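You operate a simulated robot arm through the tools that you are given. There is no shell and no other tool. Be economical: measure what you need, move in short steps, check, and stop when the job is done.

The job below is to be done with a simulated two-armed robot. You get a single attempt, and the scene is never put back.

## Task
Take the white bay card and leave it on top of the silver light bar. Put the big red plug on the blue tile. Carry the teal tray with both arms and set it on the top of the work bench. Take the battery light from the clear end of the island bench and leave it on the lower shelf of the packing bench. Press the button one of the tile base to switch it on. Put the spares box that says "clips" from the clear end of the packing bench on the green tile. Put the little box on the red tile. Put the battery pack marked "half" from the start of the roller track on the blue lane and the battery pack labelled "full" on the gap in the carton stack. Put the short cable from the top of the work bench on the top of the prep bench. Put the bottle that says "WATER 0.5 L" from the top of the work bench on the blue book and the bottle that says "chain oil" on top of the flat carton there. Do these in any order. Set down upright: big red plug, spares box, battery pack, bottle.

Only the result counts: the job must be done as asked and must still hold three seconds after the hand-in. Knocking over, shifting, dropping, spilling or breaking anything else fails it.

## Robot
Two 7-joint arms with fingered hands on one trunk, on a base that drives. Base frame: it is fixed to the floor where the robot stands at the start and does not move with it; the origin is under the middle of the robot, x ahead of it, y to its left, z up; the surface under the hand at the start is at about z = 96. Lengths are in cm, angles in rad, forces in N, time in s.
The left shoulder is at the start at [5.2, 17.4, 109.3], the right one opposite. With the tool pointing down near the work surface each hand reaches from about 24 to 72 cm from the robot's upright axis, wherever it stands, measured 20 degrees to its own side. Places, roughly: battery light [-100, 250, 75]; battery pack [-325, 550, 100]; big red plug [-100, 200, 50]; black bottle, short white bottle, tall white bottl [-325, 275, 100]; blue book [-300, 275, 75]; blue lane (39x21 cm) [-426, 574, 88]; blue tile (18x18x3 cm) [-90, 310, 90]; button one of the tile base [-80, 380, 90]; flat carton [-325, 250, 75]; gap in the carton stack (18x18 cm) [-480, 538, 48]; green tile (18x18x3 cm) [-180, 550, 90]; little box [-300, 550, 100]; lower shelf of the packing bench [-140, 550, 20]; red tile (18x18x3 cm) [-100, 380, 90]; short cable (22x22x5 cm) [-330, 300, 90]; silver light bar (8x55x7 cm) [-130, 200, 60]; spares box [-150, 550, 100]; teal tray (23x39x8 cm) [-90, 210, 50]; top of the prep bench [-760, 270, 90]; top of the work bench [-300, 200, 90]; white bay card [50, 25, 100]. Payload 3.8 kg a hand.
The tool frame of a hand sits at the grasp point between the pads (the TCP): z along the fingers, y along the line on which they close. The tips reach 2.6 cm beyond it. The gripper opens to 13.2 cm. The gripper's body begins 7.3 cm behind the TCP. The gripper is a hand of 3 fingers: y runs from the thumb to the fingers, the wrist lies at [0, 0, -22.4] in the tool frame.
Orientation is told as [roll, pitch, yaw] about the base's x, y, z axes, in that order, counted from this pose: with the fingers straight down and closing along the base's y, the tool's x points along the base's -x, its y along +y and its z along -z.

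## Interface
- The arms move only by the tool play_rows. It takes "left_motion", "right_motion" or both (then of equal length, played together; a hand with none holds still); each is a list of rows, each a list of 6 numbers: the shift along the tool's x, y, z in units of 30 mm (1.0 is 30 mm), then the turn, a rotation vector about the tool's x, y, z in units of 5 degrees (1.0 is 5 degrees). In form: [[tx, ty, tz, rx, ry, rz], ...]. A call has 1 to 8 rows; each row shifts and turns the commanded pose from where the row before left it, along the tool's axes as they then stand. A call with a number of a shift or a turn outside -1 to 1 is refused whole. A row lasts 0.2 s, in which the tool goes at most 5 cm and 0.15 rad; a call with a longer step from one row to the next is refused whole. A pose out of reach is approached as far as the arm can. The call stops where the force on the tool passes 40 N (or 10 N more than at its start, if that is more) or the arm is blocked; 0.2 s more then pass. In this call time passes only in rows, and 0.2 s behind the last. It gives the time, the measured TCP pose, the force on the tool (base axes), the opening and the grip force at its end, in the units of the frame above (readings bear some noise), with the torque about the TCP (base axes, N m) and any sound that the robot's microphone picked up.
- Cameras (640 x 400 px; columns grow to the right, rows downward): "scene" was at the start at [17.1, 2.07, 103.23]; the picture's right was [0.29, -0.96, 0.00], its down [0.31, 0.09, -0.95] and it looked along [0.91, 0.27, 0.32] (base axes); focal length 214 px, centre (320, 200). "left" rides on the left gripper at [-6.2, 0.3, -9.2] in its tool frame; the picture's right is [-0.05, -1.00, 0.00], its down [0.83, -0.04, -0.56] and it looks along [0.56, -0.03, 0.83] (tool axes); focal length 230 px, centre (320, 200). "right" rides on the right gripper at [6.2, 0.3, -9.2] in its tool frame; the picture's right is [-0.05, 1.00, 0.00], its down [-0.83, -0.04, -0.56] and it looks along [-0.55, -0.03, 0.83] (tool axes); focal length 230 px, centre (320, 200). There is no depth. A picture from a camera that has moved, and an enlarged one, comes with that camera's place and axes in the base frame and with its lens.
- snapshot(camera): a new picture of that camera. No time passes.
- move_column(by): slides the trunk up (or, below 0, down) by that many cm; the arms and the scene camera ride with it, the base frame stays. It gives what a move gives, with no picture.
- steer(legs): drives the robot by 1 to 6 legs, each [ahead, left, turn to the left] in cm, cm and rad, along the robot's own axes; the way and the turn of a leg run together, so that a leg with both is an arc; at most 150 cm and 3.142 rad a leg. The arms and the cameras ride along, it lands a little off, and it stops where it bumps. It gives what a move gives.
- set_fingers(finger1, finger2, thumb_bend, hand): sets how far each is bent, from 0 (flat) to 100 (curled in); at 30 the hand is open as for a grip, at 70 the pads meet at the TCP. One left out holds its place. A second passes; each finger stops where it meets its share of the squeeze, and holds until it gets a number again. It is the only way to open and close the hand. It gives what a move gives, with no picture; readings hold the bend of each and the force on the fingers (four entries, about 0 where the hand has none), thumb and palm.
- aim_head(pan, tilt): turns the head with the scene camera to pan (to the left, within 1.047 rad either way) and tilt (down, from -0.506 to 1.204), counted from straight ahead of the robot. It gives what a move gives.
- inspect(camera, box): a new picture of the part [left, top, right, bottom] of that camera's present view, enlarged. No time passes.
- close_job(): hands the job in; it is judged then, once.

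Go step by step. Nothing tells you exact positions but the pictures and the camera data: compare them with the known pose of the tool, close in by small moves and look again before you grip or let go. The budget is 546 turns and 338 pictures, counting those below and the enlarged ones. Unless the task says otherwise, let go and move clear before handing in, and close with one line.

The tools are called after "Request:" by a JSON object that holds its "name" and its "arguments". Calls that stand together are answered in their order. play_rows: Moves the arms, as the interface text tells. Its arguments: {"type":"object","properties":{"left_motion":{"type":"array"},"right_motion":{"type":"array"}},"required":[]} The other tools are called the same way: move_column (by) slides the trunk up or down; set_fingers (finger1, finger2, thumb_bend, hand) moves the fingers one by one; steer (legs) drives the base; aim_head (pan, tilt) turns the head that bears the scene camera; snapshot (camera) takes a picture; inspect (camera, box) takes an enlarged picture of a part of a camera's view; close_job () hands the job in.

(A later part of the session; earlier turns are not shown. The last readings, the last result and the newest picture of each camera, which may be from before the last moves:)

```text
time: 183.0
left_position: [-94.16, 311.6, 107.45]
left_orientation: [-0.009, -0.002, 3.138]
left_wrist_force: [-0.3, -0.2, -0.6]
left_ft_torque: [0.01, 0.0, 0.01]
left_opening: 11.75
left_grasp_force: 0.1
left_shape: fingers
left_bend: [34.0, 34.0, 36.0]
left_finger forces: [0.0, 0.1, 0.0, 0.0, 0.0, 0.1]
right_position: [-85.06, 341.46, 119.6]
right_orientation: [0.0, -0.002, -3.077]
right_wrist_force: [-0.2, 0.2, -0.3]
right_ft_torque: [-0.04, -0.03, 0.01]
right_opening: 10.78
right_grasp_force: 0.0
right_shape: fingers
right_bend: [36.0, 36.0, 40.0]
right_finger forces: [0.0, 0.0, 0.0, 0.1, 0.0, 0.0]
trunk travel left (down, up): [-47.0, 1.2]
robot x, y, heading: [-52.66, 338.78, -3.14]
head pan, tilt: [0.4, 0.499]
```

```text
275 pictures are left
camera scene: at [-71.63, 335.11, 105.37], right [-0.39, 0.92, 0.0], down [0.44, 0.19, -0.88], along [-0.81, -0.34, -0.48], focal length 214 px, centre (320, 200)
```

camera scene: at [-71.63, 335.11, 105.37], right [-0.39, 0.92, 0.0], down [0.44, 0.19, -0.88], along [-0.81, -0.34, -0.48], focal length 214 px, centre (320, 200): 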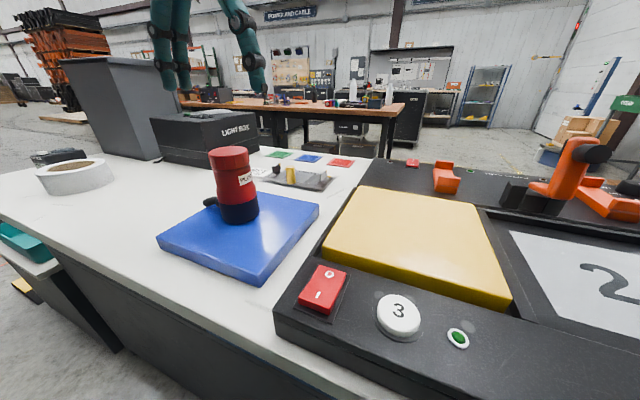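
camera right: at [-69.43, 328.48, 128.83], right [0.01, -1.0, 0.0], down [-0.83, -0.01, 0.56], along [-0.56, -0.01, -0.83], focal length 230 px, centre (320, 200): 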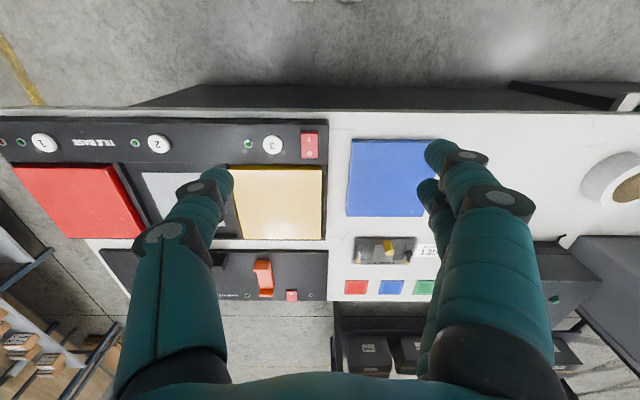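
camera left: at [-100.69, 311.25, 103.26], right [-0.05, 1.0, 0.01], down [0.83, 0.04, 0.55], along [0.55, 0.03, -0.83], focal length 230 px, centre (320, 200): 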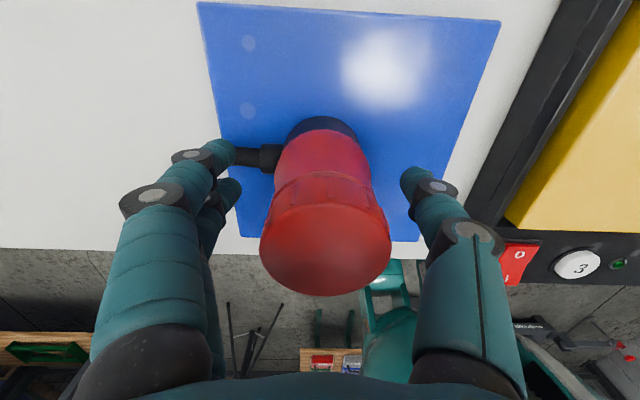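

Plug done. Next the button marked 1 (the far white one at ≈(-85, 378)). I draw the left hand back, drive along the island and close the right hand as a pusher.

Request:
{"name": "play_rows", "arguments": {"left_motion": [[1, 0, -0.6, 0, 0, 0], [1, 0, -0.6, 0, 0, 0], [1, 0, 0, 0, 0, 0], [1, 0, 0, 0, 0, 0]]}}

Request:
{"name": "steer", "arguments": {"legs": [[-5, 0, 0], [0, -37, 0]]}}

Request:
{"name": "set_fingers", "arguments": {"hand": "right", "finger1": 70, "finger2": 70, "thumb_bend": 70}}

Request:
{"name": "snapshot", "arguments": {"camera": "right"}}

Request:
{"name": "aim_head", "arguments": {"pan": 0, "tilt": 0.6}}

Request:
{"name": "snapshot", "arguments": {"camera": "scene"}}

```text
time: 184.0
left_position: [-82.17, 311.34, 111.01]
left_orientation: [-0.01, -0.006, 3.138]
left_wrist_force: [0.1, 0.5, 0.1]
left_ft_torque: [0.05, 0.02, 0.04]
left_opening: 11.77
left_grasp_force: 0.2
left_shape: fingers
left_bend: [34.0, 34.0, 36.0]
left_finger forces: [0.1, 0.0, 0.0, 0.0, 0.1, 0.0]
right_position: [-84.92, 341.35, 119.61]
right_orientation: [-0.001, -0.002, -3.077]
right_wrist_force: [-0.3, -0.4, 0.3]
right_ft_torque: [0.02, 0.02, 0.01]
right_opening: 10.75
right_grasp_force: 0.1
right_shape: fingers
right_bend: [36.0, 36.0, 40.0]
right_finger forces: [0.1, 0.1, 0.0, 0.1, 0.1, 0.1]
trunk travel left (down, up): [-47.0, 1.2]
robot x, y, heading: [-52.35, 338.85, -3.137]
head pan, tilt: [0.4, 0.499]
```

```text
time: 188.3
left_position: [-77.58, 348.57, 110.9]
left_orientation: [-0.009, -0.004, 3.134]
left_wrist_force: [-0.7, 0.2, -0.2]
left_ft_torque: [-0.02, 0.01, -0.03]
left_opening: 11.78
left_grasp_force: 0.1
left_shape: fingers
left_bend: [34.0, 34.0, 36.0]
left_finger forces: [0.1, 0.1, 0.0, 0.0, 0.1, 0.1]
right_position: [-80.02, 378.61, 119.74]
right_orientation: [0.001, -0.002, -3.08]
right_wrist_force: [-1.1, 0.4, 0.1]
right_ft_torque: [-0.01, 0.0, 0.05]
right_opening: 10.76
right_grasp_force: 0.0
right_shape: fingers
right_bend: [36.0, 36.0, 40.0]
right_finger forces: [0.0, 0.0, 0.1, 0.0, 0.0, 0.0]
trunk travel left (down, up): [-47.0, 1.2]
robot x, y, heading: [-46.97, 375.76, 3.135]
head pan, tilt: [0.4, 0.499]
```

```text
time: 189.3
left_position: [-77.45, 348.49, 110.79]
left_orientation: [-0.01, -0.003, 3.135]
left_wrist_force: [-0.2, 0.1, -0.6]
left_ft_torque: [-0.03, 0.03, 0.03]
left_opening: 11.8
left_grasp_force: 0.1
left_shape: fingers
left_bend: [34.0, 34.0, 36.0]
left_finger forces: [0.1, 0.1, 0.0, 0.0, 0.1, 0.1]
right_position: [-79.96, 378.62, 119.67]
right_orientation: [-0.001, -0.003, -3.083]
right_wrist_force: [0.3, 0.7, 0.5]
right_ft_torque: [0.04, 0.0, 0.0]
right_opening: 0.64
right_grasp_force: 0.1
right_shape: fingers
right_bend: [70.0, 70.0, 70.0]
right_finger forces: [0.0, 0.1, 0.1, 0.1, 0.0, 0.0]
trunk travel left (down, up): [-47.0, 1.2]
robot x, y, heading: [-47.25, 376.06, 3.142]
head pan, tilt: [0.4, 0.499]
```

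```text
274 pictures are left
camera right: at [-73.98, 378.62, 128.84], right [0.01, -1.0, 0.0], down [-0.83, -0.01, 0.56], along [-0.56, 0.0, -0.83], focal length 230 px, centre (320, 200)
```

right: 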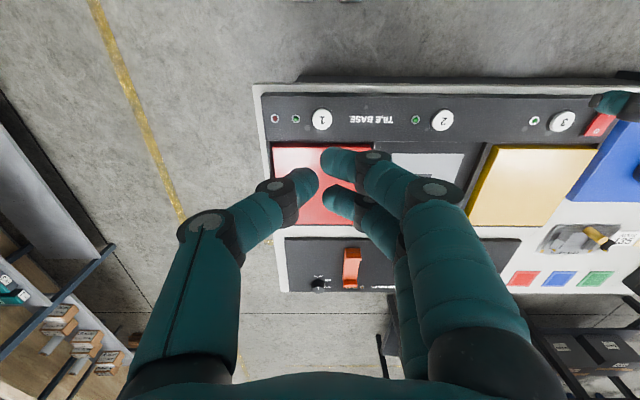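

```text
time: 190.2
left_position: [-77.52, 348.7, 110.91]
left_orientation: [-0.008, -0.004, 3.136]
left_wrist_force: [-0.7, -0.7, -0.4]
left_ft_torque: [0.01, -0.01, 0.01]
left_opening: 11.77
left_grasp_force: 0.0
left_shape: fingers
left_bend: [34.0, 34.0, 36.0]
left_finger forces: [0.0, 0.0, 0.0, 0.1, 0.0, 0.0]
right_position: [-80.04, 378.58, 119.51]
right_orientation: [0.001, -0.004, -3.08]
right_wrist_force: [-0.4, 0.4, -0.1]
right_ft_torque: [0.01, -0.01, -0.07]
right_opening: 0.6
right_grasp_force: 0.1
right_shape: fingers
right_bend: [70.0, 70.0, 70.0]
right_finger forces: [0.0, 0.0, 0.0, 0.1, 0.0, 0.1]
trunk travel left (down, up): [-47.0, 1.2]
robot x, y, heading: [-47.1, 375.83, 3.143]
head pan, tilt: [0.0, 0.6]
```

```text
273 pictures are left
camera scene: at [-67.16, 375.7, 104.45], right [0.0, 1.0, 0.0], down [0.56, 0.0, -0.83], along [-0.83, 0.0, -0.56], focal length 214 px, centre (320, 200)
```

scene: 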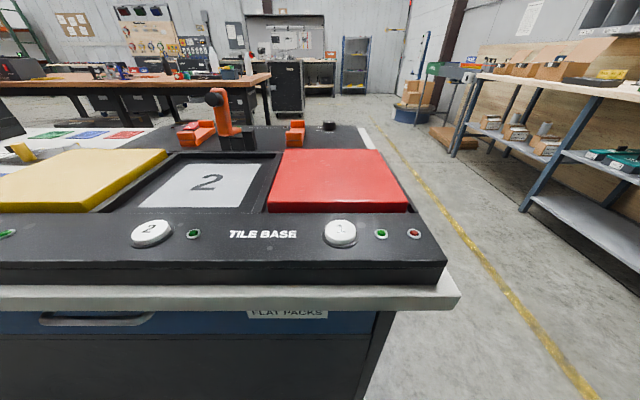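

Button 1's top is at ≈(-84.2, 378, 88.8). I move over it and lower to just above.

Request:
{"name": "play_rows", "arguments": {"right_motion": [[-0.7, 0.05, 1, 0, 0, 0], [-0.7, 0.05, 1, 0, 0, 0], [0, 0, 1, 0, 0, 0], [0, 0, 1, 0, 0, 0], [0, 0, 1, 0, 0, 0], [0, 0, 1, 0, 0, 0], [0, 0, 1, 0, 0, 0], [0, 0, 1, 0, 0, 0]]}}

Request:
{"name": "snapshot", "arguments": {"camera": "right"}}

Request:
{"name": "snapshot", "arguments": {"camera": "scene"}}

```text
time: 192.0
left_position: [-77.55, 348.61, 110.88]
left_orientation: [-0.01, -0.004, 3.135]
left_wrist_force: [0.0, -0.4, 0.0]
left_ft_torque: [-0.01, -0.02, 0.0]
left_opening: 11.77
left_grasp_force: 0.0
left_shape: fingers
left_bend: [34.0, 34.0, 36.0]
left_finger forces: [0.1, 0.0, 0.0, 0.1, 0.0, 0.1]
right_position: [-84.41, 377.88, 95.16]
right_orientation: [0.002, -0.002, -3.081]
right_wrist_force: [-0.2, -0.4, -0.6]
right_ft_torque: [-0.01, -0.01, 0.0]
right_opening: 0.6
right_grasp_force: 0.0
right_shape: fingers
right_bend: [70.0, 70.0, 70.0]
right_finger forces: [0.1, 0.0, 0.0, 0.0, 0.0, 0.0]
trunk travel left (down, up): [-47.0, 1.2]
robot x, y, heading: [-47.36, 376.0, 3.131]
head pan, tilt: [0.0, 0.6]
```

```text
272 pictures are left
camera right: at [-78.24, 377.95, 104.58], right [0.01, -1.0, 0.0], down [-0.83, -0.01, 0.56], along [-0.56, -0.01, -0.83], focal length 230 px, centre (320, 200)
```

right: 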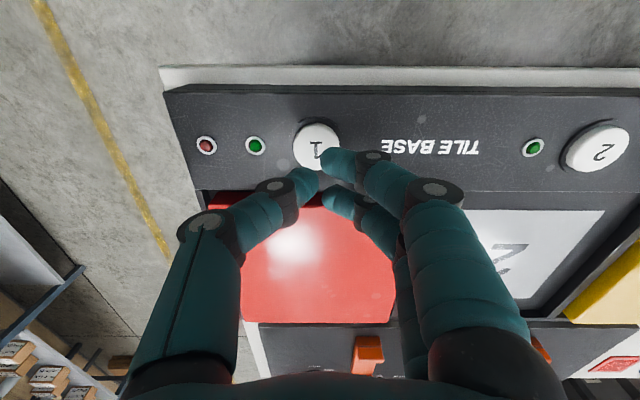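

```text
271 pictures are left
camera scene: at [-67.18, 375.72, 104.45], right [0.0, 1.0, 0.0], down [0.57, 0.0, -0.82], along [-0.82, 0.0, -0.57], focal length 214 px, centre (320, 200)
```

scene: 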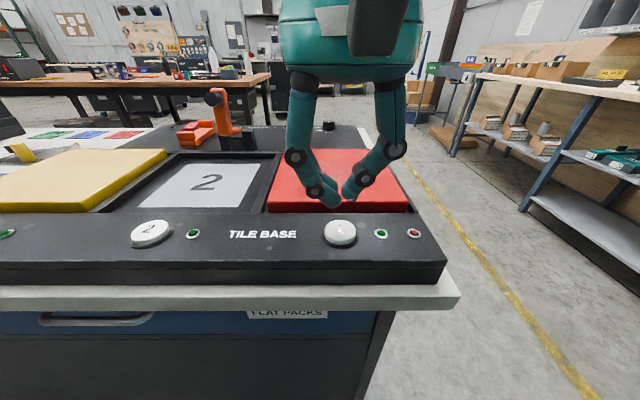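

Request:
{"name": "play_rows", "arguments": {"right_motion": [[0, 0, 0.9, 0, 0, 0], [0, 0, 0.25, 0, 0, 0], [0, 0, 0.15, 0, 0, 0]]}}

Request:
{"name": "snapshot", "arguments": {"camera": "scene"}}

```text
time: 192.8
left_position: [-77.48, 348.66, 110.78]
left_orientation: [-0.008, -0.003, 3.134]
left_wrist_force: [0.3, 0.0, 0.5]
left_ft_torque: [0.03, 0.03, 0.0]
left_opening: 11.77
left_grasp_force: 0.1
left_shape: fingers
left_bend: [34.0, 34.0, 36.0]
left_finger forces: [0.0, 0.0, 0.0, 0.1, 0.0, 0.1]
right_position: [-84.41, 377.99, 91.55]
right_orientation: [0.0, -0.002, -3.082]
right_wrist_force: [-0.5, -0.2, 0.1]
right_ft_torque: [-0.02, 0.04, 0.01]
right_opening: 0.62
right_grasp_force: 0.0
right_shape: fingers
right_bend: [70.0, 70.0, 70.0]
right_finger forces: [0.1, 0.1, 0.0, 0.0, 0.1, 0.0]
trunk travel left (down, up): [-47.0, 1.2]
robot x, y, heading: [-47.41, 375.72, 3.141]
head pan, tilt: [0.0, 0.6]
```

```text
270 pictures are left
camera scene: at [-67.16, 375.71, 104.45], right [0.0, 1.0, 0.0], down [0.56, 0.0, -0.83], along [-0.83, 0.0, -0.56], focal length 214 px, centre (320, 200)
```

scene: 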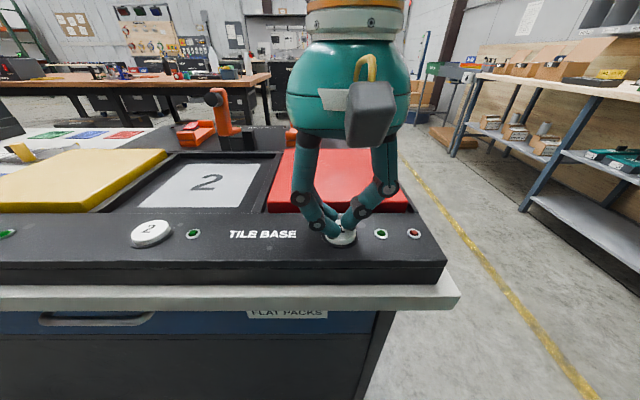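

Request:
{"name": "play_rows", "arguments": {"right_motion": [[0, 0, 0.15, 0, 0, 0], [0, 0, 0.15, 0, 0, 0], [0, 0, 0.1, 0, 0, 0]]}}

Request:
{"name": "inspect", "arguments": {"camera": "scene", "box": [260, 180, 460, 305]}}

```text
time: 193.6
left_position: [-77.37, 348.52, 110.95]
left_orientation: [-0.009, -0.006, 3.134]
left_wrist_force: [0.3, -0.1, -0.1]
left_ft_torque: [-0.01, 0.01, -0.01]
left_opening: 11.79
left_grasp_force: 0.1
left_shape: fingers
left_bend: [34.0, 34.0, 36.0]
left_finger forces: [0.0, 0.1, 0.0, 0.1, 0.0, 0.0]
right_position: [-84.28, 377.97, 90.75]
right_orientation: [0.002, -0.006, -3.083]
right_wrist_force: [-3.4, 1.9, 24.5]
right_ft_torque: [0.12, 0.04, 0.06]
right_opening: 0.58
right_grasp_force: 12.2
right_shape: fingers
right_bend: [70.0, 70.0, 70.0]
right_finger forces: [5.2, 4.0, 0.1, 0.0, 16.1, 0.0]
trunk travel left (down, up): [-47.0, 1.2]
robot x, y, heading: [-47.23, 375.65, 3.136]
head pan, tilt: [0.0, 0.6]
heard: click
```

```text
3.20 times, centred on (360, 242) of scene
camera zoom: at [-67.09, 375.72, 104.52], right [0.0, 1.0, 0.0], down [0.56, 0.0, -0.83], along [-0.83, 0.0, -0.56], focal length 686 px, centre (192, 64)
```

zoom: 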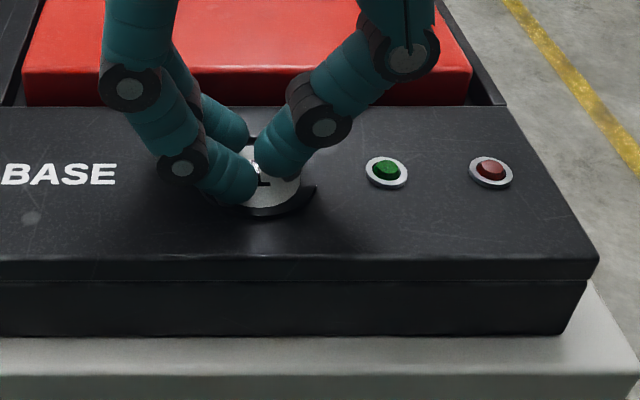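

A click was heard. I lift off and check the lamp.

Request:
{"name": "play_rows", "arguments": {"right_motion": [[0, 0, -0.6, 0, 0, 0], [0, 0, -1, 0, 0, 0], [0, 0, -1, 0, 0, 0], [0, 0, -1, 0, 0, 0]]}}

Request:
{"name": "inspect", "arguments": {"camera": "scene", "box": [60, 180, 460, 305]}}

```text
time: 194.6
left_position: [-77.39, 348.63, 110.85]
left_orientation: [-0.008, -0.004, 3.137]
left_wrist_force: [-1.0, 0.9, -0.2]
left_ft_torque: [0.0, 0.0, 0.02]
left_opening: 11.78
left_grasp_force: 0.1
left_shape: fingers
left_bend: [34.0, 34.0, 36.0]
left_finger forces: [0.0, 0.0, 0.0, 0.0, 0.0, 0.0]
right_position: [-84.2, 377.81, 101.32]
right_orientation: [0.0, 0.0, -3.081]
right_wrist_force: [-0.7, 0.1, 0.9]
right_ft_torque: [-0.01, 0.03, -0.01]
right_opening: 0.57
right_grasp_force: 0.0
right_shape: fingers
right_bend: [70.0, 70.0, 70.0]
right_finger forces: [0.1, 0.0, 0.0, 0.1, 0.0, 0.0]
trunk travel left (down, up): [-47.0, 1.2]
robot x, y, heading: [-47.24, 375.88, 3.14]
head pan, tilt: [0.0, 0.6]
```

```text
1.60 times, centred on (260, 242) of scene
camera zoom: at [-67.14, 375.7, 104.46], right [0.0, 1.0, 0.0], down [0.56, 0.0, -0.83], along [-0.83, 0.0, -0.56], focal length 343 px, centre (416, 132)
```

zoom: 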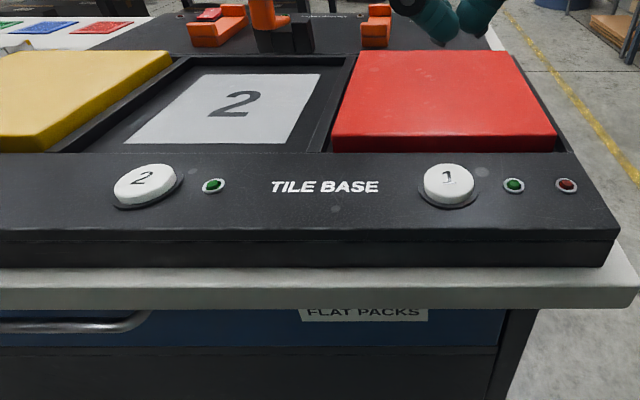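

Request:
{"name": "inspect", "arguments": {"camera": "scene", "box": [310, 210, 430, 260]}}

Request:
{"name": "inspect", "arguments": {"camera": "scene", "box": [120, 210, 240, 260]}}

```text
5.33 times, centred on (370, 235) of scene
camera zoom: at [-67.14, 375.7, 104.46], right [0.0, 1.0, 0.0], down [0.56, 0.0, -0.83], along [-0.83, 0.0, -0.56], focal length 1144 px, centre (53, 13)
```

zoom: 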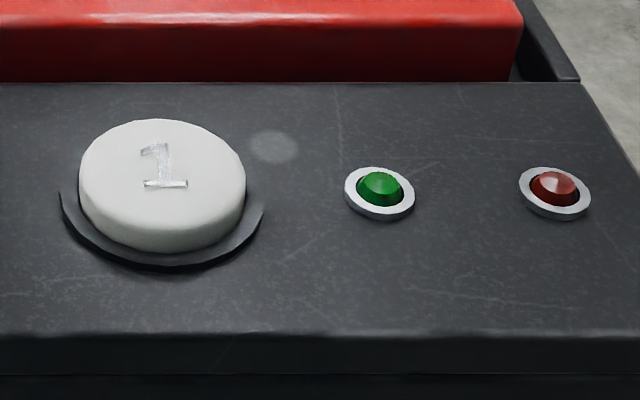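

```text
5.33 times, centred on (180, 235) of scene
camera zoom: at [-67.14, 375.7, 104.46], right [0.0, 1.0, 0.0], down [0.56, 0.0, -0.83], along [-0.83, 0.0, -0.56], focal length 1144 px, centre (1067, 13)
```

zoom: 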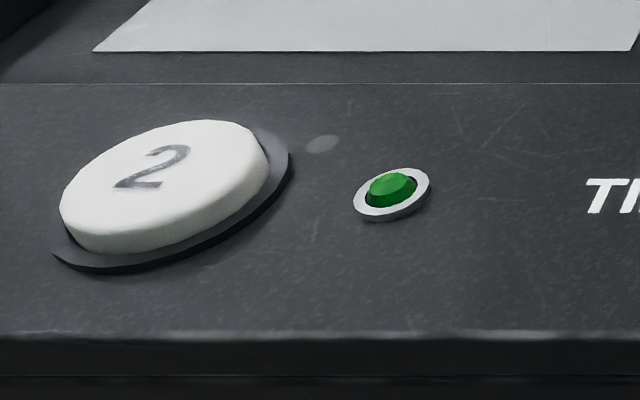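

I check the red rocker switch and the other lamps on the base for their state.

Request:
{"name": "aim_head", "arguments": {"pan": 0.75, "tilt": 0.55}}

Request:
{"name": "snapshot", "arguments": {"camera": "scene"}}

Request:
{"name": "snapshot", "arguments": {"camera": "right"}}

```text
time: 195.7
left_position: [-77.58, 348.47, 110.82]
left_orientation: [-0.009, -0.006, 3.134]
left_wrist_force: [-0.1, -0.7, -0.2]
left_ft_torque: [-0.01, -0.03, 0.03]
left_opening: 11.76
left_grasp_force: 0.1
left_shape: fingers
left_bend: [34.0, 34.0, 36.0]
left_finger forces: [0.0, 0.1, 0.1, 0.0, 0.0, 0.1]
right_position: [-84.18, 377.89, 101.42]
right_orientation: [0.001, 0.0, -3.081]
right_wrist_force: [0.6, -0.2, 0.1]
right_ft_torque: [0.02, 0.02, 0.01]
right_opening: 0.54
right_grasp_force: 0.1
right_shape: fingers
right_bend: [70.0, 70.0, 70.0]
right_finger forces: [0.0, 0.1, 0.1, 0.0, 0.0, 0.1]
trunk travel left (down, up): [-47.0, 1.2]
robot x, y, heading: [-47.41, 375.67, 3.139]
head pan, tilt: [0.75, 0.55]
```

```text
265 pictures are left
camera scene: at [-64.91, 369.59, 104.9], right [-0.68, 0.73, 0.0], down [0.38, 0.36, -0.85], along [-0.62, -0.58, -0.52], focal length 214 px, centre (320, 200)
```

scene: 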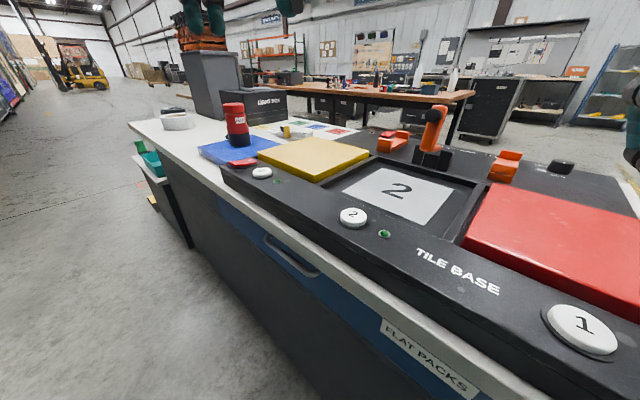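

```text
264 pictures are left
camera right: at [-78.19, 377.96, 110.6], right [0.01, -1.0, 0.0], down [-0.83, -0.01, 0.56], along [-0.56, 0.0, -0.83], focal length 230 px, centre (320, 200)
```

right: 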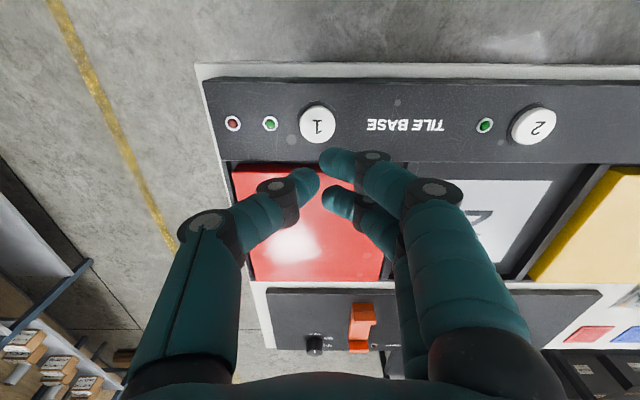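

Request:
{"name": "inspect", "arguments": {"camera": "right", "box": [210, 95, 350, 155]}}

Request:
{"name": "inspect", "arguments": {"camera": "scene", "box": [200, 130, 320, 205]}}

```text
4.57 times, centred on (280, 125) of right
camera zoom: at [-78.19, 377.96, 110.6], right [0.01, -1.0, 0.0], down [-0.83, -0.01, 0.56], along [-0.56, 0.0, -0.83], focal length 1052 px, centre (503, 543)
```

zoom: 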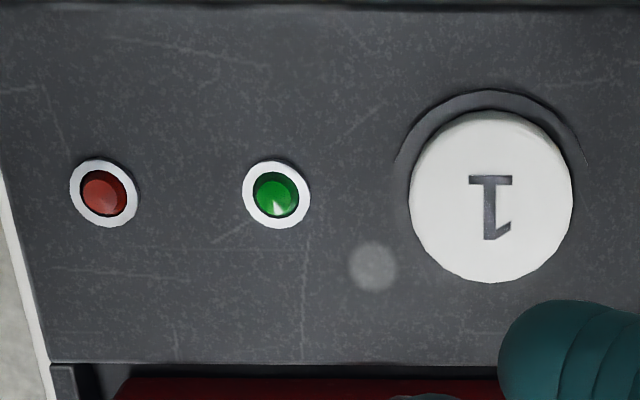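

```text
5.33 times, centred on (260, 168) of scene
camera zoom: at [-64.91, 369.59, 104.9], right [-0.68, 0.73, 0.0], down [0.38, 0.36, -0.85], along [-0.62, -0.58, -0.52], focal length 1144 px, centre (640, 373)
```

zoom: 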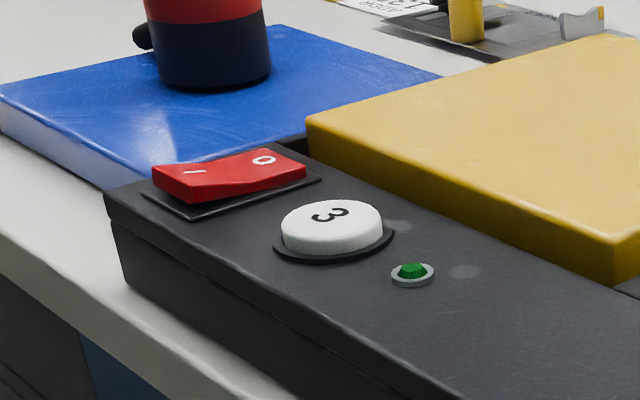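

Request:
{"name": "inspect", "arguments": {"camera": "right", "box": [440, 95, 580, 155]}}

```text
4.57 times, centred on (510, 125) of right
camera zoom: at [-78.19, 377.96, 110.6], right [0.01, -1.0, 0.0], down [-0.83, -0.01, 0.56], along [-0.56, 0.0, -0.83], focal length 1052 px, centre (-549, 543)
```

zoom: 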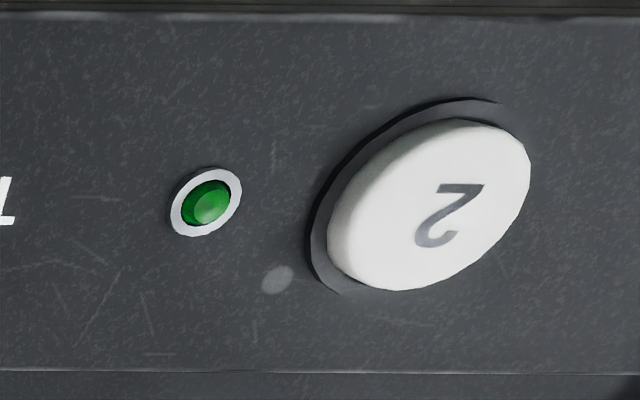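

The lamps look unchanged by design; the click confirms the press. Next the battery light on the island's near end: I raise and retract the right hand, open it, and drive back along the island.

Request:
{"name": "play_rows", "arguments": {"right_motion": [[0.5, 0, -1, 0, 0, 0], [0.5, 0, -1, 0, 0, 0], [0.5, 0, -1, 0, 0, 0], [0.5, 0, -1, 0, 0, 0], [0.5, 0, -1, 0, 0, 0]]}}

Request:
{"name": "set_fingers", "arguments": {"hand": "right", "finger1": 34, "finger2": 34, "thumb_bend": 34}}

Request:
{"name": "steer", "arguments": {"legs": [[-8, 0, 0], [0, 130, 0]]}}

Request:
{"name": "aim_head", "arguments": {"pan": -0.1, "tilt": 0.5}}

Request:
{"name": "snapshot", "arguments": {"camera": "scene"}}

Request:
{"name": "snapshot", "arguments": {"camera": "right"}}

```text
time: 196.9
left_position: [-77.44, 348.51, 110.88]
left_orientation: [-0.01, -0.005, 3.133]
left_wrist_force: [-0.7, -0.1, -0.1]
left_ft_torque: [0.01, 0.02, 0.04]
left_opening: 11.77
left_grasp_force: 0.0
left_shape: fingers
left_bend: [34.0, 34.0, 36.0]
left_finger forces: [0.0, 0.0, 0.0, 0.0, 0.1, 0.1]
right_position: [-76.62, 378.45, 116.34]
right_orientation: [-0.001, -0.001, -3.08]
right_wrist_force: [-0.3, -0.3, 0.8]
right_ft_torque: [0.02, 0.0, 0.0]
right_opening: 0.53
right_grasp_force: 0.1
right_shape: fingers
right_bend: [70.0, 70.0, 70.0]
right_finger forces: [0.0, 0.0, 0.1, 0.0, 0.0, 0.1]
trunk travel left (down, up): [-47.0, 1.2]
robot x, y, heading: [-47.29, 375.85, 3.142]
head pan, tilt: [0.75, 0.55]
```

```text
time: 197.9
left_position: [-77.46, 348.61, 110.85]
left_orientation: [-0.007, -0.003, 3.136]
left_wrist_force: [0.0, 0.5, 0.2]
left_ft_torque: [-0.02, -0.02, 0.03]
left_opening: 11.79
left_grasp_force: 0.1
left_shape: fingers
left_bend: [34.0, 34.0, 36.0]
left_finger forces: [0.0, 0.0, 0.0, 0.0, 0.0, 0.0]
right_position: [-76.86, 378.54, 116.33]
right_orientation: [0.001, -0.001, -3.08]
right_wrist_force: [0.3, -0.9, 0.5]
right_ft_torque: [0.02, 0.01, 0.03]
right_opening: 12.08
right_grasp_force: 0.0
right_shape: fingers
right_bend: [34.0, 34.0, 34.0]
right_finger forces: [0.1, 0.0, 0.0, 0.0, 0.0, 0.0]
trunk travel left (down, up): [-47.0, 1.2]
robot x, y, heading: [-47.44, 376.19, 3.145]
head pan, tilt: [0.75, 0.55]
```

```text
time: 210.4
left_position: [-68.79, 215.93, 110.72]
left_orientation: [-0.009, -0.003, -3.14]
left_wrist_force: [0.3, 0.6, 0.2]
left_ft_torque: [0.01, -0.01, 0.02]
left_opening: 11.8
left_grasp_force: 0.0
left_shape: fingers
left_bend: [34.0, 34.0, 36.0]
left_finger forces: [0.0, 0.1, 0.0, 0.1, 0.0, 0.1]
right_position: [-68.34, 246.04, 116.16]
right_orientation: [0.0, 0.0, -3.071]
right_wrist_force: [0.5, -0.5, -0.5]
right_ft_torque: [-0.01, -0.02, 0.01]
right_opening: 12.06
right_grasp_force: 0.1
right_shape: fingers
right_bend: [34.0, 34.0, 34.0]
right_finger forces: [0.0, 0.0, 0.0, 0.0, 0.0, 0.1]
trunk travel left (down, up): [-47.0, 1.2]
robot x, y, heading: [-38.63, 243.71, -3.132]
head pan, tilt: [0.75, 0.55]
```

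```text
time: 211.5
left_position: [-68.87, 215.94, 110.91]
left_orientation: [-0.007, -0.003, -3.14]
left_wrist_force: [0.2, -0.1, -0.8]
left_ft_torque: [0.04, 0.03, -0.03]
left_opening: 11.79
left_grasp_force: 0.0
left_shape: fingers
left_bend: [34.0, 34.0, 36.0]
left_finger forces: [0.1, 0.0, 0.1, 0.1, 0.0, 0.0]
right_position: [-68.46, 245.96, 116.28]
right_orientation: [-0.001, 0.0, -3.073]
right_wrist_force: [-1.3, 0.3, 0.7]
right_ft_torque: [0.01, 0.0, 0.02]
right_opening: 12.1
right_grasp_force: 0.2
right_shape: fingers
right_bend: [34.0, 34.0, 34.0]
right_finger forces: [0.0, 0.0, 0.0, 0.0, 0.1, 0.0]
trunk travel left (down, up): [-47.0, 1.2]
robot x, y, heading: [-38.84, 243.61, -3.131]
head pan, tilt: [-0.099, 0.499]
```

```text
260 pictures are left
camera scene: at [-58.93, 244.16, 105.36], right [0.09, 1.0, 0.0], down [0.48, -0.04, -0.88], along [-0.87, 0.08, -0.48], focal length 214 px, centre (320, 200)
```

scene: 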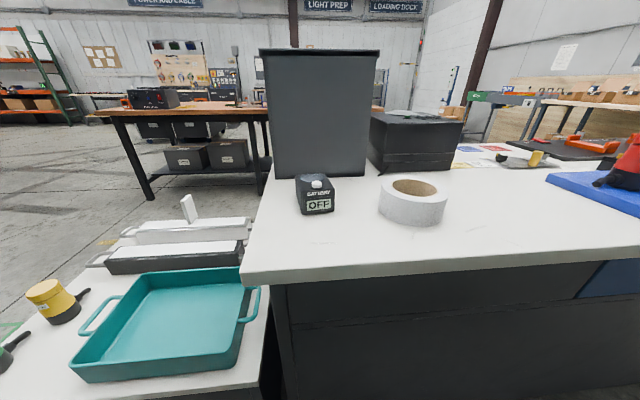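

```text
259 pictures are left
camera right: at [-62.29, 246.13, 125.52], right [0.02, -1.0, 0.0], down [-0.83, -0.01, 0.56], along [-0.56, -0.01, -0.83], focal length 230 px, centre (320, 200)
```

right: 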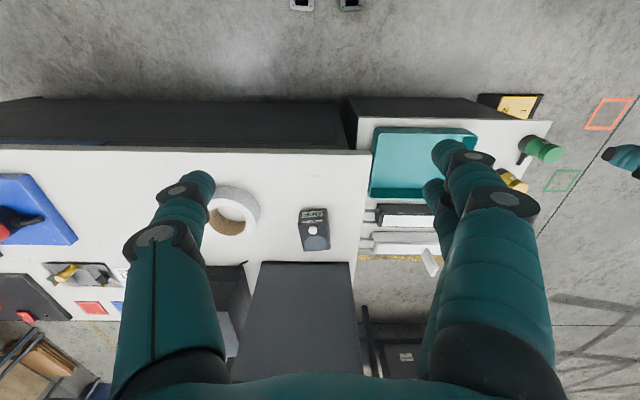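

The battery light sits at ≈(-98.5, 247), about 7.5 cm wide, top ≈86.5. I drive 10 cm closer and bring the right hand above it.

Request:
{"name": "steer", "arguments": {"legs": [[10, 0, 0]]}}

Request:
{"name": "play_rows", "arguments": {"right_motion": [[-1, 0, 0.5, 0, 0, 0], [-1, 0, 0.5, 0, 0, 0], [-1, 0, 0.6, 0, 0, 0], [-1, 0, 0.6, 0, 0, 0], [-1, 0, 0.6, 0, 0, 0], [-1, 0, 0.6, 0, 0, 0], [-0.5, 0, 0.6, 0, 0, 0]]}}

Request:
{"name": "snapshot", "arguments": {"camera": "right"}}

Request:
{"name": "snapshot", "arguments": {"camera": "scene"}}

```text
time: 212.7
left_position: [-78.79, 215.88, 110.83]
left_orientation: [-0.01, -0.003, -3.138]
left_wrist_force: [-0.5, -0.2, 0.0]
left_ft_torque: [0.01, -0.03, -0.03]
left_opening: 11.76
left_grasp_force: 0.1
left_shape: fingers
left_bend: [34.0, 34.0, 36.0]
left_finger forces: [0.0, 0.0, 0.0, 0.0, 0.0, 0.0]
right_position: [-78.39, 245.94, 116.36]
right_orientation: [0.0, -0.002, -3.072]
right_wrist_force: [1.2, 0.6, 0.0]
right_ft_torque: [0.01, -0.04, -0.01]
right_opening: 12.09
right_grasp_force: 0.1
right_shape: fingers
right_bend: [34.0, 34.0, 34.0]
right_finger forces: [0.0, 0.1, 0.0, 0.0, 0.0, 0.0]
trunk travel left (down, up): [-47.0, 1.2]
robot x, y, heading: [-48.85, 243.16, -3.134]
head pan, tilt: [-0.099, 0.499]
```

```text
time: 214.3
left_position: [-78.81, 215.91, 110.94]
left_orientation: [-0.01, -0.004, -3.141]
left_wrist_force: [-0.4, -0.3, 0.9]
left_ft_torque: [-0.02, 0.01, -0.02]
left_opening: 11.75
left_grasp_force: 0.0
left_shape: fingers
left_bend: [34.0, 34.0, 36.0]
left_finger forces: [0.1, 0.1, 0.0, 0.0, 0.0, 0.0]
right_position: [-97.83, 244.37, 104.29]
right_orientation: [-0.002, -0.001, -3.072]
right_wrist_force: [-0.3, -0.2, -0.6]
right_ft_torque: [0.0, 0.01, 0.04]
right_opening: 12.08
right_grasp_force: 0.1
right_shape: fingers
right_bend: [34.0, 34.0, 34.0]
right_finger forces: [0.0, 0.0, 0.0, 0.0, 0.1, 0.0]
trunk travel left (down, up): [-47.0, 1.2]
robot x, y, heading: [-48.84, 243.52, -3.137]
head pan, tilt: [-0.099, 0.499]
```

```text
258 pictures are left
camera right: at [-91.71, 244.51, 113.55], right [0.02, -1.0, 0.0], down [-0.83, -0.02, 0.56], along [-0.56, -0.01, -0.83], focal length 230 px, centre (320, 200)
```

right: 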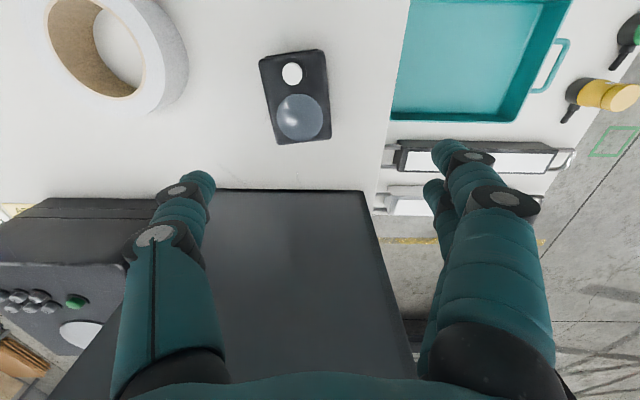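

```text
257 pictures are left
camera scene: at [-68.91, 244.1, 105.35], right [0.09, 1.0, 0.0], down [0.48, -0.04, -0.88], along [-0.87, 0.08, -0.48], focal length 214 px, centre (320, 200)
```

scene: 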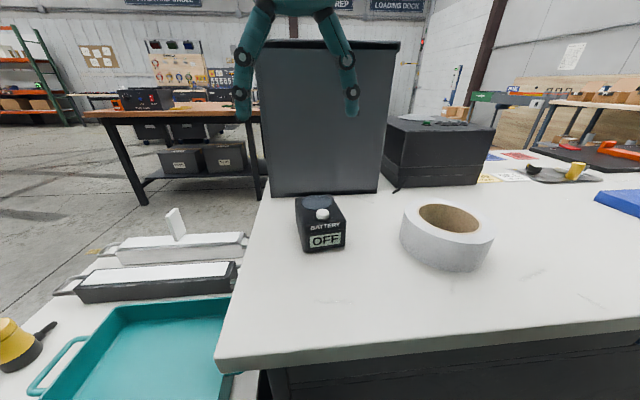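

Request:
{"name": "play_rows", "arguments": {"right_motion": [[0.15, -0.45, 0, 0, 0, -0.8], [0.15, -0.45, 0, 0, 0, -0.8], [0, 0, 1, 0, 0, 0], [0, 0, 1, 0, 0, 0], [0, 0, 0.8, 0, 0, 0]]}}

Request:
{"name": "snapshot", "arguments": {"camera": "right"}}

Request:
{"name": "snapshot", "arguments": {"camera": "scene"}}

```text
time: 215.5
left_position: [-78.74, 215.98, 110.8]
left_orientation: [-0.009, -0.003, -3.14]
left_wrist_force: [0.2, -0.2, -0.8]
left_ft_torque: [-0.01, 0.02, -0.01]
left_opening: 11.8
left_grasp_force: 0.0
left_shape: fingers
left_bend: [34.0, 34.0, 36.0]
left_finger forces: [0.1, 0.0, 0.0, 0.0, 0.1, 0.1]
right_position: [-96.94, 247.3, 95.81]
right_orientation: [0.0, -0.002, -2.932]
right_wrist_force: [1.1, 0.2, -0.3]
right_ft_torque: [0.01, 0.01, 0.01]
right_opening: 12.09
right_grasp_force: 0.0
right_shape: fingers
right_bend: [34.0, 34.0, 34.0]
right_finger forces: [0.0, 0.1, 0.0, 0.0, 0.1, 0.0]
trunk travel left (down, up): [-47.0, 1.2]
robot x, y, heading: [-48.8, 243.4, -3.135]
head pan, tilt: [-0.099, 0.499]
```

```text
256 pictures are left
camera right: at [-91.0, 248.33, 105.15], right [0.16, -0.99, 0.0], down [-0.82, -0.13, 0.56], along [-0.55, -0.09, -0.83], focal length 230 px, centre (320, 200)
```

right: 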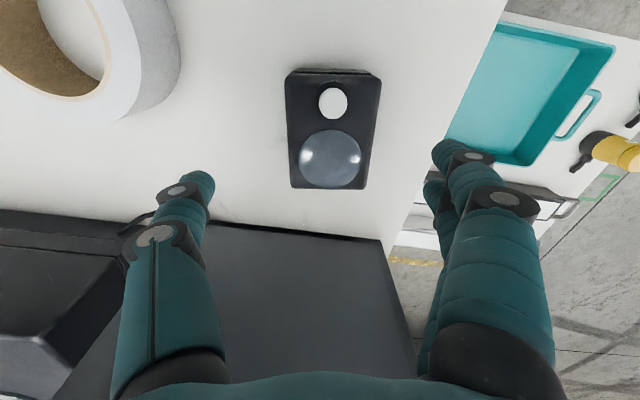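

```text
255 pictures are left
camera scene: at [-68.89, 244.09, 105.36], right [0.09, 1.0, 0.0], down [0.48, -0.04, -0.88], along [-0.87, 0.08, -0.48], focal length 214 px, centre (320, 200)
```

scene: 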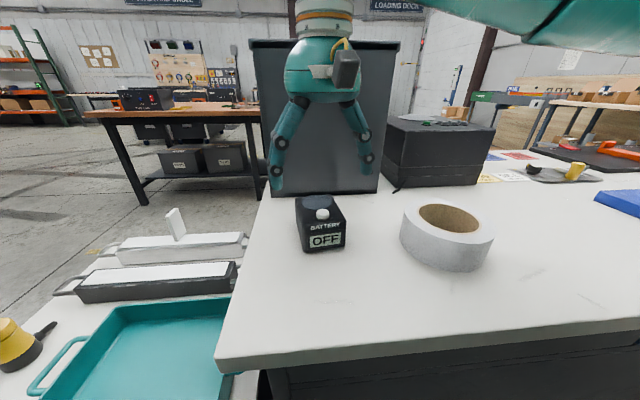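

Request:
{"name": "play_rows", "arguments": {"right_motion": [[0, 0.25, 0.5, 0, 0, 0], [0, 0, 1, 0, 0, 0], [0, 0, 1, 0, 0, 0], [0, 0, 0.8, 0, 0, 0]]}}

Request:
{"name": "snapshot", "arguments": {"camera": "right"}}

Request:
{"name": "snapshot", "arguments": {"camera": "scene"}}

```text
time: 216.5
left_position: [-78.44, 216.0, 111.23]
left_orientation: [-0.009, -0.011, -3.139]
left_wrist_force: [0.3, 0.0, 0.3]
left_ft_torque: [0.01, 0.03, -0.02]
left_opening: 11.78
left_grasp_force: 0.1
left_shape: fingers
left_bend: [34.0, 34.0, 36.0]
left_finger forces: [0.0, 0.0, 0.0, 0.0, 0.0, 0.0]
right_position: [-96.94, 246.41, 86.64]
right_orientation: [0.002, -0.018, -2.931]
right_wrist_force: [-0.2, 3.7, 30.6]
right_ft_torque: [-0.66, -0.41, 0.06]
right_opening: 12.39
right_grasp_force: 15.2
right_shape: fingers
right_bend: [35.0, 34.0, 34.0]
right_finger forces: [16.4, 4.4, 0.0, 0.0, 9.6, 0.1]
trunk travel left (down, up): [-47.0, 1.2]
robot x, y, heading: [-48.93, 243.42, -3.134]
head pan, tilt: [-0.099, 0.499]
```

```text
254 pictures are left
camera right: at [-90.85, 247.52, 95.76], right [0.16, -0.99, 0.0], down [-0.81, -0.13, 0.57], along [-0.56, -0.09, -0.82], focal length 230 px, centre (320, 200)
```

right: 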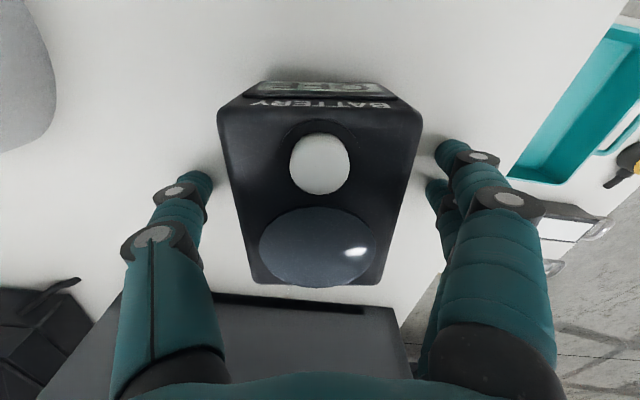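

```text
253 pictures are left
camera scene: at [-68.61, 244.17, 105.54], right [0.09, 1.0, 0.0], down [0.47, -0.04, -0.88], along [-0.88, 0.08, -0.48], focal length 214 px, centre (320, 200)
```

scene: 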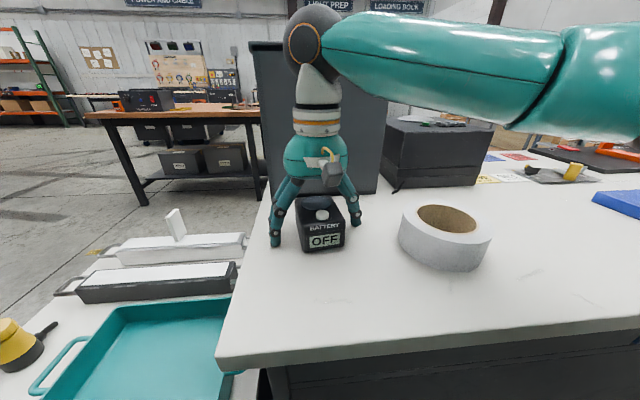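

The fingertips touched the table. I raise 0.8 cm and close on the box.

Request:
{"name": "play_rows", "arguments": {"right_motion": [[0, 0, -0.3, 0, 0, 0]]}}

Request:
{"name": "set_fingers", "arguments": {"hand": "right", "finger1": 62, "finger2": 62, "thumb_bend": 62}}

Request:
{"name": "snapshot", "arguments": {"camera": "right"}}

```text
time: 216.9
left_position: [-78.71, 215.96, 110.81]
left_orientation: [-0.008, -0.002, -3.14]
left_wrist_force: [0.7, 0.2, 0.8]
left_ft_torque: [-0.01, 0.0, 0.04]
left_opening: 11.79
left_grasp_force: 0.0
left_shape: fingers
left_bend: [34.0, 34.0, 36.0]
left_finger forces: [0.1, 0.1, 0.0, 0.1, 0.1, 0.0]
right_position: [-96.89, 246.57, 86.65]
right_orientation: [-0.001, 0.002, -2.932]
right_wrist_force: [-3.3, -1.1, 6.9]
right_ft_torque: [-0.03, 0.1, -0.03]
right_opening: 12.29
right_grasp_force: 2.8
right_shape: fingers
right_bend: [34.0, 34.0, 34.0]
right_finger forces: [1.4, 1.7, 0.0, 0.1, 2.9, 0.1]
trunk travel left (down, up): [-47.0, 1.2]
robot x, y, heading: [-48.86, 243.41, -3.137]
head pan, tilt: [-0.099, 0.499]
```

```text
time: 217.9
left_position: [-78.64, 215.85, 110.97]
left_orientation: [-0.008, -0.004, -3.139]
left_wrist_force: [0.4, 1.1, -0.4]
left_ft_torque: [0.0, -0.01, -0.02]
left_opening: 11.78
left_grasp_force: 0.0
left_shape: fingers
left_bend: [34.0, 34.0, 36.0]
left_finger forces: [0.1, 0.1, 0.1, 0.0, 0.1, 0.0]
right_position: [-96.91, 246.44, 87.27]
right_orientation: [0.003, -0.006, -2.931]
right_wrist_force: [1.2, -2.7, 31.0]
right_ft_torque: [-1.01, -0.35, -0.02]
right_opening: 6.31
right_grasp_force: 26.6
right_shape: fingers
right_bend: [54.0, 55.0, 56.0]
right_finger forces: [20.5, 18.5, 0.0, 0.0, 14.8, 0.1]
trunk travel left (down, up): [-47.0, 1.2]
robot x, y, heading: [-48.81, 243.67, -3.131]
head pan, tilt: [-0.099, 0.499]
```

```text
252 pictures are left
camera right: at [-90.89, 247.47, 96.43], right [0.16, -0.99, 0.0], down [-0.82, -0.13, 0.56], along [-0.55, -0.09, -0.83], focal length 230 px, centre (320, 200)
```

right: 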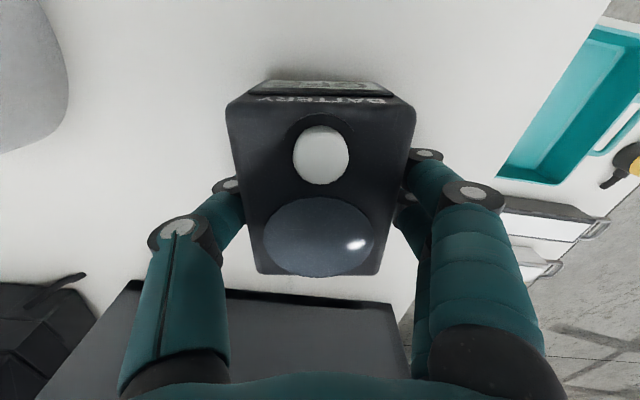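

Request:
{"name": "play_rows", "arguments": {"right_motion": [[0, 0, -0.3, 0, 0, 0], [0, 0, -0.7, 0, 0, 0], [0, 0, -1, 0, 0, 0]]}}

Request:
{"name": "snapshot", "arguments": {"camera": "scene"}}

```text
time: 218.7
left_position: [-78.77, 215.93, 110.8]
left_orientation: [-0.008, -0.002, -3.14]
left_wrist_force: [1.1, 0.2, 0.3]
left_ft_torque: [0.0, 0.0, -0.01]
left_opening: 11.78
left_grasp_force: 0.0
left_shape: fingers
left_bend: [34.0, 34.0, 36.0]
left_finger forces: [0.0, 0.0, 0.1, 0.1, 0.0, 0.0]
right_position: [-96.97, 246.45, 92.84]
right_orientation: [-0.002, 0.0, -2.934]
right_wrist_force: [0.2, -0.6, -4.4]
right_ft_torque: [-0.02, 0.04, 0.01]
right_opening: 6.27
right_grasp_force: 13.9
right_shape: fingers
right_bend: [53.0, 54.0, 56.0]
right_finger forces: [7.5, 6.9, 0.0, 0.0, 14.3, 0.1]
trunk travel left (down, up): [-47.0, 1.2]
robot x, y, heading: [-49.04, 243.42, -3.129]
head pan, tilt: [-0.099, 0.499]
```

```text
251 pictures are left
camera scene: at [-68.89, 244.08, 105.35], right [0.09, 1.0, 0.0], down [0.48, -0.04, -0.88], along [-0.87, 0.08, -0.48], focal length 214 px, centre (320, 200)
```

scene: 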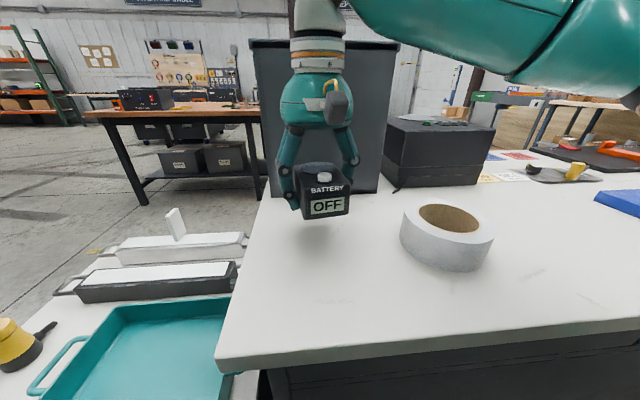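

The light is gripped and lifted. I raise and retract it, back off and drive up towards the packing bench, then face +y.

Request:
{"name": "play_rows", "arguments": {"right_motion": [[0, 0, -1, 0, 0, 0], [0.3, 0, -1, 0, 0, 0], [1, 0, -0.8, 0, 0, 0], [1, 0, -0.8, 0, 0, 0], [1, 0, -0.6, 0, 0, 0], [1, 0, -0.6, 0, 0, 0], [1, 0, 0, 0, 0, 0]]}}

Request:
{"name": "steer", "arguments": {"legs": [[-12, 0, 0], [0, -150, 0], [0, -20, 0], [0, 0, -1.571]]}}

Request:
{"name": "aim_head", "arguments": {"pan": 0.4, "tilt": 0.3}}

Request:
{"name": "snapshot", "arguments": {"camera": "scene"}}

```text
time: 220.3
left_position: [-78.83, 215.92, 110.82]
left_orientation: [-0.008, -0.003, -3.141]
left_wrist_force: [0.1, 0.2, 0.8]
left_ft_torque: [0.04, 0.02, -0.01]
left_opening: 11.76
left_grasp_force: 0.0
left_shape: fingers
left_bend: [34.0, 34.0, 36.0]
left_finger forces: [0.0, 0.0, 0.0, 0.0, 0.0, 0.0]
right_position: [-81.66, 250.28, 107.25]
right_orientation: [0.001, 0.0, -2.932]
right_wrist_force: [-0.6, 0.2, -4.1]
right_ft_torque: [-0.03, 0.04, -0.01]
right_opening: 6.24
right_grasp_force: 13.8
right_shape: fingers
right_bend: [53.0, 54.0, 56.0]
right_finger forces: [7.3, 6.8, 0.0, 0.1, 14.2, 0.0]
trunk travel left (down, up): [-47.0, 1.2]
robot x, y, heading: [-49.04, 243.46, -3.134]
head pan, tilt: [-0.099, 0.499]
```

```text
time: 240.2
left_position: [-66.15, 443.14, 110.9]
left_orientation: [-0.009, -0.003, 1.619]
left_wrist_force: [0.2, -0.9, -1.6]
left_ft_torque: [0.0, -0.04, 0.03]
left_opening: 11.79
left_grasp_force: 0.1
left_shape: fingers
left_bend: [34.0, 34.0, 36.0]
left_finger forces: [0.1, 0.0, 0.1, 0.1, 0.0, 0.0]
right_position: [-32.23, 447.58, 107.23]
right_orientation: [-0.001, -0.001, 1.826]
right_wrist_force: [0.2, 0.1, -4.9]
right_ft_torque: [0.0, 0.0, 0.03]
right_opening: 6.22
right_grasp_force: 14.2
right_shape: fingers
right_bend: [53.0, 54.0, 56.0]
right_finger forces: [7.3, 7.0, 0.1, 0.0, 14.0, 0.1]
trunk travel left (down, up): [-47.0, 1.2]
robot x, y, heading: [-37.34, 414.4, 1.622]
head pan, tilt: [-0.099, 0.499]
```

```text
time: 241.1
left_position: [-66.21, 443.17, 110.93]
left_orientation: [-0.009, -0.005, 1.62]
left_wrist_force: [0.2, 0.2, 0.3]
left_ft_torque: [-0.03, -0.04, 0.01]
left_opening: 11.78
left_grasp_force: 0.0
left_shape: fingers
left_bend: [34.0, 34.0, 36.0]
left_finger forces: [0.0, 0.0, 0.1, 0.1, 0.0, 0.0]
right_position: [-32.25, 447.53, 107.33]
right_orientation: [0.0, 0.001, 1.828]
right_wrist_force: [-0.7, 0.6, -4.5]
right_ft_torque: [0.0, 0.0, 0.02]
right_opening: 6.26
right_grasp_force: 13.9
right_shape: fingers
right_bend: [53.0, 54.0, 56.0]
right_finger forces: [7.2, 6.9, 0.1, 0.1, 14.1, 0.1]
trunk travel left (down, up): [-47.0, 1.2]
robot x, y, heading: [-36.92, 414.48, 1.625]
head pan, tilt: [0.4, 0.3]
```

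```text
250 pictures are left
camera scene: at [-42.11, 433.51, 107.19], right [0.9, 0.44, 0.0], down [0.13, -0.27, -0.96], along [-0.42, 0.86, -0.3], focal length 214 px, centre (320, 200)
```

scene: 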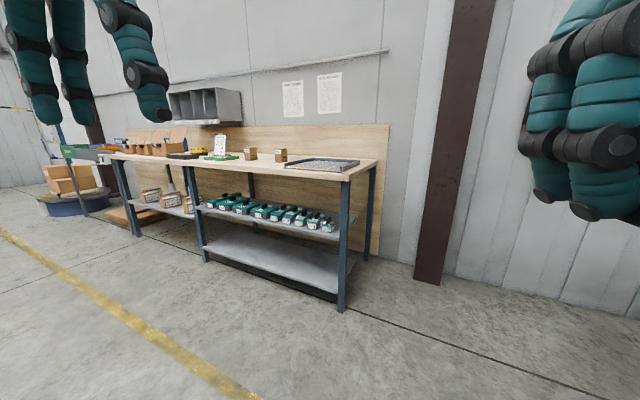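

The packing bench is ahead: front edge y≈537, right end x≈-77; shelves at z≈14 (empty) and ≈53 (with packs), top ≈82–84. I drive up in front of its right section.

Request:
{"name": "steer", "arguments": {"legs": [[45, 0, -0.054], [0, 85, 0]]}}

Request:
{"name": "aim_head", "arguments": {"pan": 0.0, "tilt": 0.5}}

Request:
{"name": "snapshot", "arguments": {"camera": "scene"}}

```text
time: 251.2
left_position: [-150.57, 489.44, 110.91]
left_orientation: [-0.009, -0.003, 1.564]
left_wrist_force: [-0.4, -0.7, -0.3]
left_ft_torque: [0.02, -0.01, -0.01]
left_opening: 11.8
left_grasp_force: 0.0
left_shape: fingers
left_bend: [34.0, 34.0, 36.0]
left_finger forces: [0.0, 0.1, 0.1, 0.1, 0.0, 0.0]
right_position: [-116.32, 492.13, 107.28]
right_orientation: [0.0, -0.001, 1.773]
right_wrist_force: [-0.1, -0.3, -4.7]
right_ft_torque: [0.05, -0.01, -0.02]
right_opening: 6.26
right_grasp_force: 14.1
right_shape: fingers
right_bend: [53.0, 54.0, 56.0]
right_finger forces: [7.2, 6.9, 0.0, 0.0, 14.1, 0.0]
trunk travel left (down, up): [-47.0, 1.2]
robot x, y, heading: [-123.24, 459.08, 1.566]
head pan, tilt: [0.4, 0.3]
```

```text
time: 252.1
left_position: [-150.6, 489.48, 110.96]
left_orientation: [-0.009, -0.004, 1.564]
left_wrist_force: [0.8, -0.7, -0.5]
left_ft_torque: [0.01, -0.02, 0.02]
left_opening: 11.78
left_grasp_force: 0.2
left_shape: fingers
left_bend: [34.0, 34.0, 36.0]
left_finger forces: [0.0, 0.0, 0.0, 0.0, 0.0, 0.0]
right_position: [-116.4, 492.19, 107.3]
right_orientation: [-0.001, 0.001, 1.772]
right_wrist_force: [0.2, 0.1, -4.1]
right_ft_torque: [0.03, 0.0, 0.0]
right_opening: 6.23
right_grasp_force: 14.3
right_shape: fingers
right_bend: [53.0, 54.0, 56.0]
right_finger forces: [7.3, 6.9, 0.0, 0.1, 14.1, 0.1]
trunk travel left (down, up): [-47.0, 1.2]
robot x, y, heading: [-123.42, 459.3, 1.567]
head pan, tilt: [0.0, 0.499]
```

```text
249 pictures are left
camera scene: at [-123.39, 479.07, 105.36], right [1.0, 0.0, 0.0], down [0.0, -0.48, -0.88], along [0.0, 0.88, -0.48], focal length 214 px, centre (320, 200)
```

scene: 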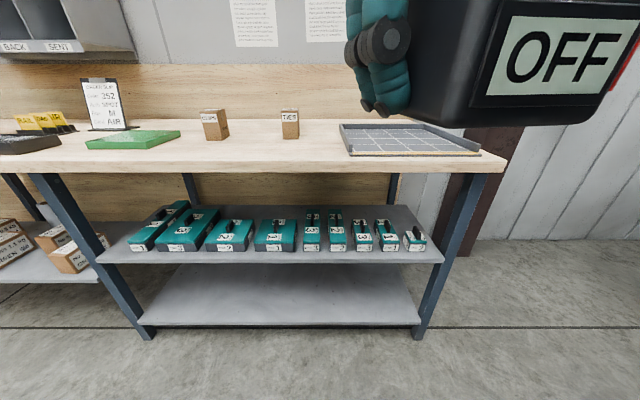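

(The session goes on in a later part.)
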